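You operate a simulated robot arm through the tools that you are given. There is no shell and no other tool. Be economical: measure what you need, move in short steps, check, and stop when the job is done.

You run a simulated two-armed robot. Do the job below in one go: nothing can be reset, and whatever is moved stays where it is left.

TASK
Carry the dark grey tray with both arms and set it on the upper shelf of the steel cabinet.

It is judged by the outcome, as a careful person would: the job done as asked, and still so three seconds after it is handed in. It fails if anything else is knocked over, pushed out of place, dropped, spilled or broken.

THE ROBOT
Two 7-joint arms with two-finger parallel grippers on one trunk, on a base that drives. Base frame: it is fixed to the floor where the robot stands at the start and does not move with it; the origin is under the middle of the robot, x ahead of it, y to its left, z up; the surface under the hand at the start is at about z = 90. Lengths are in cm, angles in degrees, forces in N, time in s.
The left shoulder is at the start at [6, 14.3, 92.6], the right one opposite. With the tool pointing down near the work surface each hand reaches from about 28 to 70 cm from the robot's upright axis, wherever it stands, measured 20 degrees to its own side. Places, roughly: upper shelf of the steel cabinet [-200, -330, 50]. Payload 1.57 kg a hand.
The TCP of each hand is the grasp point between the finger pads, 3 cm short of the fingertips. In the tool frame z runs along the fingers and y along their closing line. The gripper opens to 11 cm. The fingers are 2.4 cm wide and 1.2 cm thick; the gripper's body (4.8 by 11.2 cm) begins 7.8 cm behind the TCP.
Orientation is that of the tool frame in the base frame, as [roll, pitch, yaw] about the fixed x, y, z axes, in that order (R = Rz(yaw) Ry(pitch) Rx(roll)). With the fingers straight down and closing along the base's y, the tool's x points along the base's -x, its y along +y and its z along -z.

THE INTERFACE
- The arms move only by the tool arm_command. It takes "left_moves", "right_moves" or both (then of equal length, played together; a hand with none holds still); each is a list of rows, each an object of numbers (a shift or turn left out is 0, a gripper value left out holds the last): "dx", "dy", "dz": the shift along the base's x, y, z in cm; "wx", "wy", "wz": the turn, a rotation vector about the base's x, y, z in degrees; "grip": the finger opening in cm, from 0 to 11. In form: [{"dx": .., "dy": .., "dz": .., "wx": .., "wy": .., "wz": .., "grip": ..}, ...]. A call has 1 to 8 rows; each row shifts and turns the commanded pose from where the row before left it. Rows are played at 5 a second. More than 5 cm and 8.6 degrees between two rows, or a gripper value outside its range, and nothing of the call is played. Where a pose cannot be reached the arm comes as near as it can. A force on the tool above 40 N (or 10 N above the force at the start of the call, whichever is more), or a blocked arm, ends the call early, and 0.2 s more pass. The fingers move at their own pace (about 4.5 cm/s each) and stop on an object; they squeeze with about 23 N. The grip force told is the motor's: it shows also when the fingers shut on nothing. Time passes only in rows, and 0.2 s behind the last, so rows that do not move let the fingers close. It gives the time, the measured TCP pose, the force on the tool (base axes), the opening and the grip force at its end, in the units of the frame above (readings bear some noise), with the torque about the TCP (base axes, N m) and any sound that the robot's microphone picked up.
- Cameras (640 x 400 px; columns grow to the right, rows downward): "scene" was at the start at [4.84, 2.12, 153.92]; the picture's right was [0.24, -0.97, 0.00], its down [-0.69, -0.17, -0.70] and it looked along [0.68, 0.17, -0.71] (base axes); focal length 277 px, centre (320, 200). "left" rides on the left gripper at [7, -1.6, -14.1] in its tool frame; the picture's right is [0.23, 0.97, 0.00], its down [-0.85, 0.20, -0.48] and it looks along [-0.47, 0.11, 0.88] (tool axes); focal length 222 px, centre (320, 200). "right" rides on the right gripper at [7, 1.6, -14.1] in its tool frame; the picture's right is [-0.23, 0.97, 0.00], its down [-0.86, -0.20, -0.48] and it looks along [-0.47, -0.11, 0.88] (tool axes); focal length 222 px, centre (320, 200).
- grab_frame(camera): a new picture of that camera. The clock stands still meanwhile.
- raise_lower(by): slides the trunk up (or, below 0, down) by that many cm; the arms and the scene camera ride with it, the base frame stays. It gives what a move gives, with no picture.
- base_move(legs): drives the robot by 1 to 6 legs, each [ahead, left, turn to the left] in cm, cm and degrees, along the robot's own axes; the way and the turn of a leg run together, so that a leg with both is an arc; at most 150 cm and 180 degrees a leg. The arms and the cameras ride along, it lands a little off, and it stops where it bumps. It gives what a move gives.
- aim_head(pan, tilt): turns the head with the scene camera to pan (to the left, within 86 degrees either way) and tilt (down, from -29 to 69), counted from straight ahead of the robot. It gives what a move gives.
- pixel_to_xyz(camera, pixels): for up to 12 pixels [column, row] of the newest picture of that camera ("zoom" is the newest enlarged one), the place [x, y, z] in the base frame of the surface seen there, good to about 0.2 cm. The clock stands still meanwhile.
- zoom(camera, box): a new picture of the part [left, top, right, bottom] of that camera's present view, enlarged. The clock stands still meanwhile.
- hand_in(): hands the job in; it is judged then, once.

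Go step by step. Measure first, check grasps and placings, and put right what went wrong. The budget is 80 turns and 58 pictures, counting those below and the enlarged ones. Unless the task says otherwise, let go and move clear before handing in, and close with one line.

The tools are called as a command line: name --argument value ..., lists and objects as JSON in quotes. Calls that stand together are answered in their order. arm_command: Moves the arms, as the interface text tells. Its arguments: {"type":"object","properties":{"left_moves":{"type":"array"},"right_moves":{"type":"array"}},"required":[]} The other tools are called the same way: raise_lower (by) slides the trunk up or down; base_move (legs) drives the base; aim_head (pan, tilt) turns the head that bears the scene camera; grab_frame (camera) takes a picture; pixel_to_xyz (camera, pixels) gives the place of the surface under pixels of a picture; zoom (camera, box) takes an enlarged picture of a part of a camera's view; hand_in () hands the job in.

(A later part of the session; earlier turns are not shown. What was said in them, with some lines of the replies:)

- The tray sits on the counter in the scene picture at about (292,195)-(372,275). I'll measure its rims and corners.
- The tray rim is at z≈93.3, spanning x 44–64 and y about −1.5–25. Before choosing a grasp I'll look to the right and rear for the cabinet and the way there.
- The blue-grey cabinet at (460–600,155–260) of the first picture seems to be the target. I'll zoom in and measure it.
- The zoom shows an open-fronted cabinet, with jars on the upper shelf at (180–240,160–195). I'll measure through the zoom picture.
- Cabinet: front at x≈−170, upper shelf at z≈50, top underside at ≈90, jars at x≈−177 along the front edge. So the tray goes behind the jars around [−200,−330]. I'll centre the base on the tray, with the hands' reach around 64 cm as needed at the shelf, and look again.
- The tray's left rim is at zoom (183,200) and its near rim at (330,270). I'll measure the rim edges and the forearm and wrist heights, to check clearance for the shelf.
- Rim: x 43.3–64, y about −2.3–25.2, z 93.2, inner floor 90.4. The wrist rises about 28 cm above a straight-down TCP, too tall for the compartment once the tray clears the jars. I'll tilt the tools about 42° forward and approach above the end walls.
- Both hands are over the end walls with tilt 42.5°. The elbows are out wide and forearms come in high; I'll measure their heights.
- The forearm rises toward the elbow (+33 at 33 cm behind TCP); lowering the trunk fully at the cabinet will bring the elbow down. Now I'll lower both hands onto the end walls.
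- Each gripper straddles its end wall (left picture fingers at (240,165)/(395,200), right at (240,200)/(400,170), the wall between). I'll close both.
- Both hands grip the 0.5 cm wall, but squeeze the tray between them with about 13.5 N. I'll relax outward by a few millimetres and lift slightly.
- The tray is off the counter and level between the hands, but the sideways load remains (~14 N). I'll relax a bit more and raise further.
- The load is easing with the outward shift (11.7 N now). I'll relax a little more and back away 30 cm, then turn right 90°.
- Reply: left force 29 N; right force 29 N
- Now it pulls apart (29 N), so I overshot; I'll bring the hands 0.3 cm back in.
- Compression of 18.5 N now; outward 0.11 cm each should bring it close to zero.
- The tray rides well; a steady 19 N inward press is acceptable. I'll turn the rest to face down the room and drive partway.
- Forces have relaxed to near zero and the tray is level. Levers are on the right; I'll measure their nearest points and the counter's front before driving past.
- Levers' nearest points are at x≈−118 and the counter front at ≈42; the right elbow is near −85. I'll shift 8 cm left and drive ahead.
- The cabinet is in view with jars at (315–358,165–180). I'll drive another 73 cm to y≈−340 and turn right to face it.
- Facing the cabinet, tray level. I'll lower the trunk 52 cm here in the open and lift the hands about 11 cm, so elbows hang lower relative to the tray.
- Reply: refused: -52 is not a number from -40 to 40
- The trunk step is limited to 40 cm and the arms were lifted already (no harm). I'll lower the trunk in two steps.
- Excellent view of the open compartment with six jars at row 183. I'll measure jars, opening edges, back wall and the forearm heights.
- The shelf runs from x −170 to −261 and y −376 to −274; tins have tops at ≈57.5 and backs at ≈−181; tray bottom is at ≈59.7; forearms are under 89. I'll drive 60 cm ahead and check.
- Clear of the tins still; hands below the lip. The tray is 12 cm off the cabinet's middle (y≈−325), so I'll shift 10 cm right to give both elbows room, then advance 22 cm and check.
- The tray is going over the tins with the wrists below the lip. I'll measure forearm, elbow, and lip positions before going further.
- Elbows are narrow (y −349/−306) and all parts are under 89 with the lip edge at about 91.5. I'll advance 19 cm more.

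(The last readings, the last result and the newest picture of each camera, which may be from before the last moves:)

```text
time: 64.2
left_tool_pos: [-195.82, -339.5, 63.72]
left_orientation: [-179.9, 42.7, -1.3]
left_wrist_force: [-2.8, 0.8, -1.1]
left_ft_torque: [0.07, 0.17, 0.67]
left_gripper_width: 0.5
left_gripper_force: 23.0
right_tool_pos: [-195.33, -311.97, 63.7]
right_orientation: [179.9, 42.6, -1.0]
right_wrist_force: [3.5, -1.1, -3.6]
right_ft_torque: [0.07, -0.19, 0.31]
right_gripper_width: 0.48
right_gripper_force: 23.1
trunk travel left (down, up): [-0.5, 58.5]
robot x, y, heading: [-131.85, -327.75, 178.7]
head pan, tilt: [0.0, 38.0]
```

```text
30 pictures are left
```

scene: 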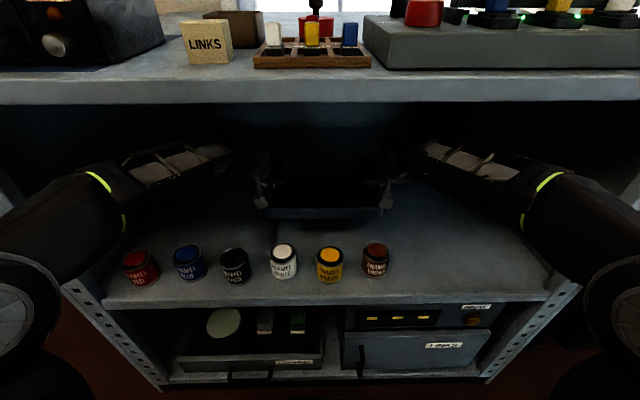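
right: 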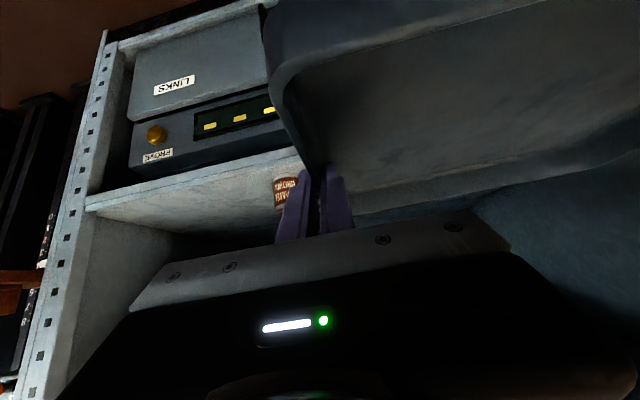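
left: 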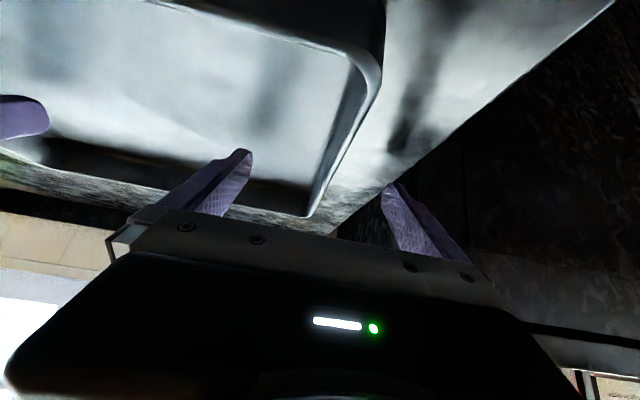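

All six tins stand untouched and the tray is behind them. Now I'll extend the hands 9 cm deeper, lowering 4 cm on the way.

arm_command --left_moves '[{"dx": -1.5, "dz": -0.7}, {"dx": -1.5, "dz": -0.7}, {"dx": -1.5, "dz": -0.7}, {"dx": -1.5, "dz": -0.7}, {"dx": -1.5, "dz": -0.6}, {"dx": -1.5, "dz": -0.6}, {}]' --right_moves '[{"dx": -1.5, "dz": -0.7}, {"dx": -1.5, "dz": -0.7}, {"dx": -1.5, "dz": -0.7}, {"dx": -1.5, "dz": -0.7}, {"dx": -1.5, "dz": -0.6}, {"dx": -1.5, "dz": -0.6}, {}]'

grab_frame --camera "scene"

```text
time: 65.8
left_tool_pos: [-204.8, -339.46, 59.71]
left_orientation: [-179.9, 42.5, -1.3]
left_wrist_force: [-4.2, 0.0, -2.4]
left_ft_torque: [0.01, 0.07, 0.74]
left_gripper_width: 0.46
left_gripper_force: 23.3
right_tool_pos: [-204.26, -312.0, 59.67]
right_orientation: [179.9, 42.5, -1.1]
right_wrist_force: [4.2, 1.2, -1.6]
right_ft_torque: [-0.01, -0.1, 0.41]
right_gripper_width: 0.49
right_gripper_force: 22.9
trunk travel left (down, up): [-0.5, 58.5]
robot x, y, heading: [-131.76, -327.79, 178.8]
head pan, tilt: [0.0, 38.0]
```

```text
29 pictures are left
```

scene: 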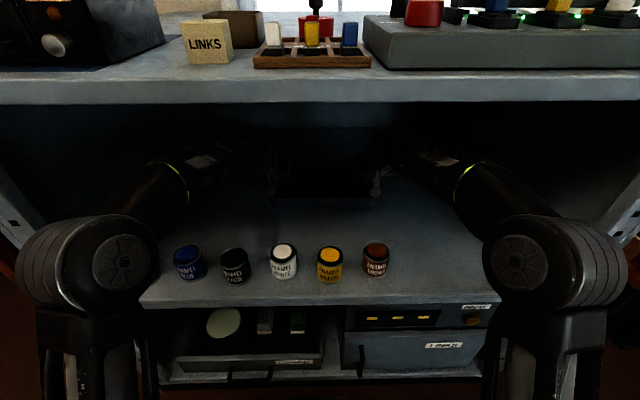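

The elbows moved in the picture to (110,260)/(540,260), hiding the red tin. I'll check where they are.

pixel_to_xyz --camera "scene" --pixels '[[125, 262], [515, 262], [130, 225], [500, 225], [150, 190], [480, 185], [80, 235], [570, 235], [320, 205], [265, 190], [190, 258], [60, 350]]'

zoom --camera "scene" --box '[200, 110, 440, 260]'

```text
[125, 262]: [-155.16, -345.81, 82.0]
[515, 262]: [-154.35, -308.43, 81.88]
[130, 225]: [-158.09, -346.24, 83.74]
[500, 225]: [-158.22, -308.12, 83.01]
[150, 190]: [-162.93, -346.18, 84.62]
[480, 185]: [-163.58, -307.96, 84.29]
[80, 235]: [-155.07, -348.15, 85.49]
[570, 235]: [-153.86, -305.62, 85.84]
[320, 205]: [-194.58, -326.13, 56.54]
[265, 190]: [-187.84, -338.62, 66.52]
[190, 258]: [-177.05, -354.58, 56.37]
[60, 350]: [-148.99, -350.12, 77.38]
```

```text
2.67 times, centred on (320, 185) of scene
```

zoom: 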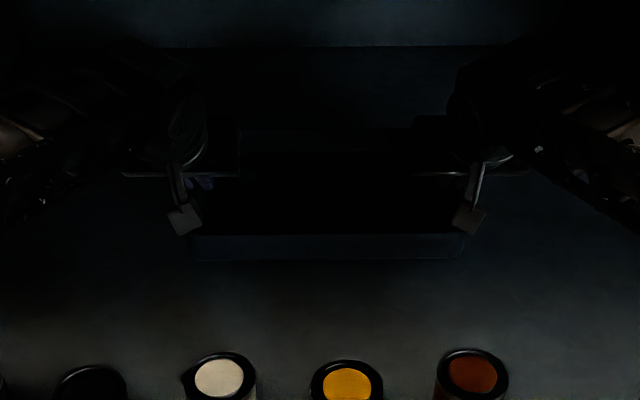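

Elbows are at z≈82 and outside the front plane; clear. Now I'll lower the tray to just above the shelf, then touch down slowly.

arm_command --left_moves '[{"dz": -1}, {"dz": -1}, {"dz": -1}, {"dz": -1}, {"dz": -0.8}, {"dz": -0.4}, {"dz": -0.4}, {}]' --right_moves '[{"dz": -1}, {"dz": -1}, {"dz": -1}, {"dz": -1}, {"dz": -0.8}, {"dz": -0.4}, {"dz": -0.4}, {}]'

```text
time: 67.5
left_tool_pos: [-204.79, -339.56, 54.14]
left_orientation: [-179.9, 42.7, -1.1]
left_wrist_force: [-4.5, -6.1, 2.2]
left_ft_torque: [-0.09, -0.5, 0.79]
left_gripper_width: 0.53
left_gripper_force: 23.3
right_tool_pos: [-204.38, -312.1, 54.18]
right_orientation: [179.9, 42.6, -1.1]
right_wrist_force: [5.2, 5.5, -1.6]
right_ft_torque: [0.05, 0.01, 0.42]
right_gripper_width: 0.5
right_gripper_force: 23.0
trunk travel left (down, up): [-0.5, 58.5]
robot x, y, heading: [-131.88, -328.02, 178.6]
head pan, tilt: [0.0, 38.0]
```

Near contact (left force z now +2.2). A last few tenths.

arm_command --left_moves '[{"dz": -0.15}, {"dz": -0.15}, {}, {}]' --right_moves '[{"dz": -0.15}, {"dz": -0.15}, {}, {}]'

zoom --camera "left" --box '[0, 0, 640, 400]'

```text
time: 68.5
left_tool_pos: [-204.71, -339.5, 54.09]
left_orientation: [-179.8, 42.9, -1.3]
left_wrist_force: [-0.6, -4.6, 15.4]
left_ft_torque: [-0.19, -0.1, 0.71]
left_gripper_width: 0.48
left_gripper_force: 23.0
right_tool_pos: [-204.21, -311.94, 54.03]
right_orientation: [180.0, 42.9, -1.1]
right_wrist_force: [-1.1, 7.4, 3.2]
right_ft_torque: [0.09, -0.53, 0.14]
right_gripper_width: 0.46
right_gripper_force: 22.9
trunk travel left (down, up): [-0.5, 58.5]
robot x, y, heading: [-131.83, -328.0, 179.0]
head pan, tilt: [0.0, 38.0]
```

```text
1.00 times, centred on (320, 200) of left (not enlarged: the box is as wide or as high as the picture)
```

zoom: 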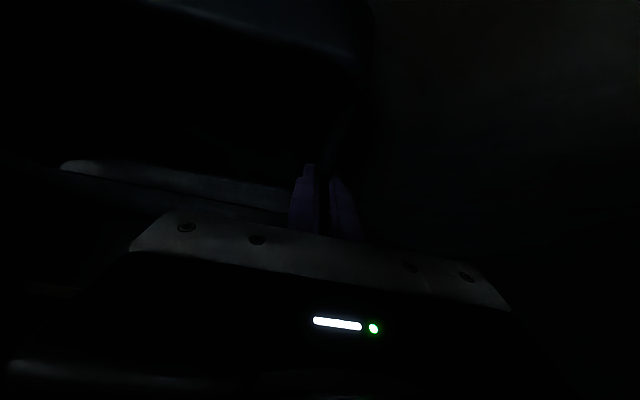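

The tray presses on the shelf on both sides (+15/+3 N). I'll open both grippers to 4 cm.

arm_command --left_moves '[{"grip": 1.5}, {"grip": 3}, {"grip": 4}, {}, {}]' --right_moves '[{"grip": 1.5}, {"grip": 3}, {"grip": 4}, {}, {}]'

```text
time: 69.8
left_tool_pos: [-204.86, -339.56, 53.83]
left_orientation: [-179.8, 42.6, -1.4]
left_wrist_force: [-0.4, 0.5, -0.1]
left_ft_torque: [0.01, 0.01, 0.04]
left_gripper_width: 4.01
left_gripper_force: 0.1
right_tool_pos: [-204.26, -312.04, 53.72]
right_orientation: [179.9, 42.6, -1.0]
right_wrist_force: [0.2, -0.1, 0.8]
right_ft_torque: [0.02, -0.02, 0.01]
right_gripper_width: 3.98
right_gripper_force: 0.1
trunk travel left (down, up): [-0.5, 58.5]
robot x, y, heading: [-131.74, -327.95, 178.6]
head pan, tilt: [0.0, 38.0]
```

Released with zero force on both. I'll lift straight up 8 cm and check the tray stays.

arm_command --left_moves '[{"dz": 1}, {"dz": 1.5}, {"dz": 1.5}, {"dz": 2}, {"dz": 2}, {}]' --right_moves '[{"dz": 1}, {"dz": 1.5}, {"dz": 1.5}, {"dz": 2}, {"dz": 2}, {}]'

grab_frame --camera "scene"

pixel_to_xyz --camera "scene" --pixels '[[320, 205], [320, 200], [320, 210], [280, 207], [365, 205], [110, 262], [320, 190], [400, 170], [250, 160], [130, 200], [500, 190], [540, 220]]'

```text
time: 71.2
left_tool_pos: [-204.84, -339.63, 61.98]
left_orientation: [-179.8, 42.6, -1.3]
left_wrist_force: [0.3, -0.7, 0.0]
left_ft_torque: [0.01, -0.02, -0.02]
left_gripper_width: 4.0
left_gripper_force: 0.1
right_tool_pos: [-204.42, -311.94, 61.71]
right_orientation: [180.0, 42.5, -1.0]
right_wrist_force: [0.4, -0.3, -0.8]
right_ft_torque: [0.01, -0.06, -0.02]
right_gripper_width: 4.02
right_gripper_force: 0.2
trunk travel left (down, up): [-0.5, 58.5]
robot x, y, heading: [-131.67, -328.0, 178.5]
head pan, tilt: [0.0, 38.0]
```

```text
26 pictures are left
```

scene: 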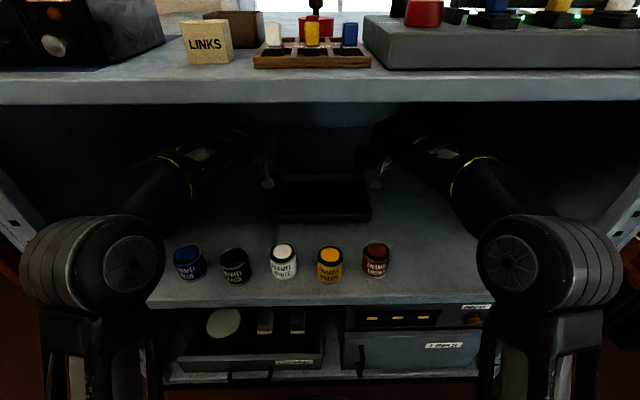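

```text
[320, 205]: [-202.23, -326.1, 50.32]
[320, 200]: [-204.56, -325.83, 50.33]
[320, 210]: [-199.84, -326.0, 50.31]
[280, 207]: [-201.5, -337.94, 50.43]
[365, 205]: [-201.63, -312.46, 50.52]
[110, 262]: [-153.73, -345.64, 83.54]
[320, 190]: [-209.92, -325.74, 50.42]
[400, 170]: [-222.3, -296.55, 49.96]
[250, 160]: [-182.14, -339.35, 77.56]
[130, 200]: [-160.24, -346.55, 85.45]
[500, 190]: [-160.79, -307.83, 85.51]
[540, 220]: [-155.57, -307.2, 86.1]
```

The tray lies flat (floor z≈50.3 all over) and the tins are in place. I'll raise the hands another 1.8 cm so the fingertips pass well over the tins, then back out.

arm_command --left_moves '[{"dz": 0.9}, {"dz": 0.9}, {}]' --right_moves '[{"dz": 0.9}, {"dz": 0.9}, {}]'

base_move --legs '[[-65, 0, 0]]'

aim_head --pan 0 --tilt 25

grab_frame --camera "scene"

```text
time: 72.0
left_tool_pos: [-204.79, -339.48, 63.88]
left_orientation: [-179.6, 42.7, -1.3]
left_wrist_force: [-0.3, -1.0, 0.5]
left_ft_torque: [-0.02, 0.0, 0.01]
left_gripper_width: 4.02
left_gripper_force: 0.0
right_tool_pos: [-204.35, -312.12, 63.66]
right_orientation: [179.9, 42.5, -0.9]
right_wrist_force: [0.0, -0.4, -0.6]
right_ft_torque: [0.01, -0.01, 0.02]
right_gripper_width: 4.01
right_gripper_force: 0.0
trunk travel left (down, up): [-0.5, 58.5]
robot x, y, heading: [-131.76, -327.77, 178.6]
head pan, tilt: [0.0, 38.0]
```

```text
time: 75.6
left_tool_pos: [-138.59, -340.98, 63.74]
left_orientation: [-179.8, 42.5, -1.2]
left_wrist_force: [0.0, 0.3, -0.5]
left_ft_torque: [0.0, 0.0, -0.02]
left_gripper_width: 3.99
left_gripper_force: 0.0
right_tool_pos: [-138.08, -313.43, 63.51]
right_orientation: [179.9, 42.5, -1.1]
right_wrist_force: [0.4, -0.2, 0.3]
right_ft_torque: [0.0, -0.03, -0.01]
right_gripper_width: 4.01
right_gripper_force: 0.0
trunk travel left (down, up): [-0.5, 58.5]
robot x, y, heading: [-65.18, -329.5, 178.9]
head pan, tilt: [0.0, 38.0]
```

```text
time: 76.4
left_tool_pos: [-138.5, -340.93, 63.8]
left_orientation: [-179.8, 42.7, -1.3]
left_wrist_force: [0.1, 0.2, -1.2]
left_ft_torque: [-0.06, 0.02, 0.02]
left_gripper_width: 3.96
left_gripper_force: 0.0
right_tool_pos: [-138.13, -313.54, 63.62]
right_orientation: [179.9, 42.7, -1.2]
right_wrist_force: [-0.8, 0.4, 0.4]
right_ft_torque: [0.02, -0.01, 0.0]
right_gripper_width: 4.01
right_gripper_force: 0.2
trunk travel left (down, up): [-0.5, 58.5]
robot x, y, heading: [-65.7, -329.15, 178.6]
head pan, tilt: [0.0, 25.0]
```

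```text
25 pictures are left
```

scene: 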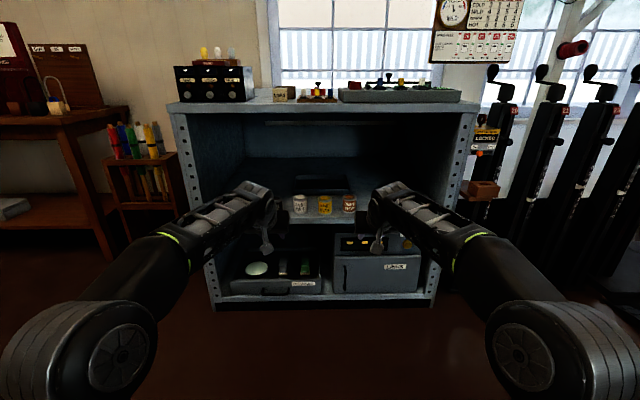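

The tray sits on the shelf at (322,182) and the hands are clear of the cabinet. I'll back off a bit more for one last check on all the tins.

base_move --legs '[[-28, 0, 0]]'

zoom --camera "scene" --box '[180, 85, 460, 260]'

```text
time: 78.4
left_tool_pos: [-109.9, -341.69, 63.7]
left_orientation: [-179.8, 42.6, -1.3]
left_wrist_force: [0.2, -0.7, 0.2]
left_ft_torque: [0.01, -0.04, 0.0]
left_gripper_width: 4.01
left_gripper_force: 0.0
right_tool_pos: [-109.56, -314.19, 63.51]
right_orientation: [180.0, 42.6, -1.2]
right_wrist_force: [-0.4, -1.1, -0.8]
right_ft_torque: [0.04, -0.01, 0.0]
right_gripper_width: 3.97
right_gripper_force: 0.0
trunk travel left (down, up): [-0.5, 58.5]
robot x, y, heading: [-36.92, -330.19, 178.7]
head pan, tilt: [0.0, 25.0]
```

```text
2.29 times, centred on (320, 172) of scene
```

zoom: 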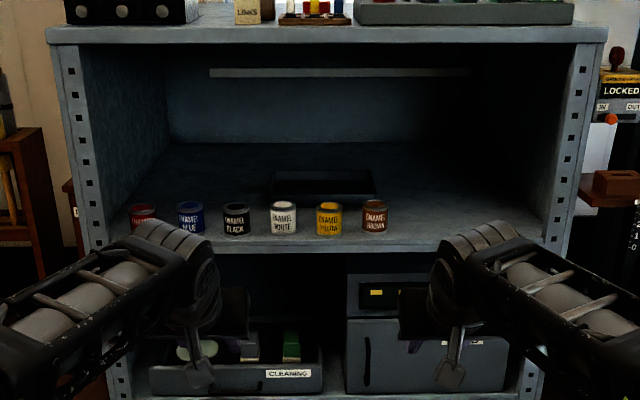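

All six tins stand in place and the tray rests flat behind them on the upper shelf, so I'm handing in.

hand_in

```text
The job is handed in.
```

The dark grey tray was carried with both arms and now rests flat on the upper shelf of the steel cabinet, behind the six enamel tins, which were not disturbed.
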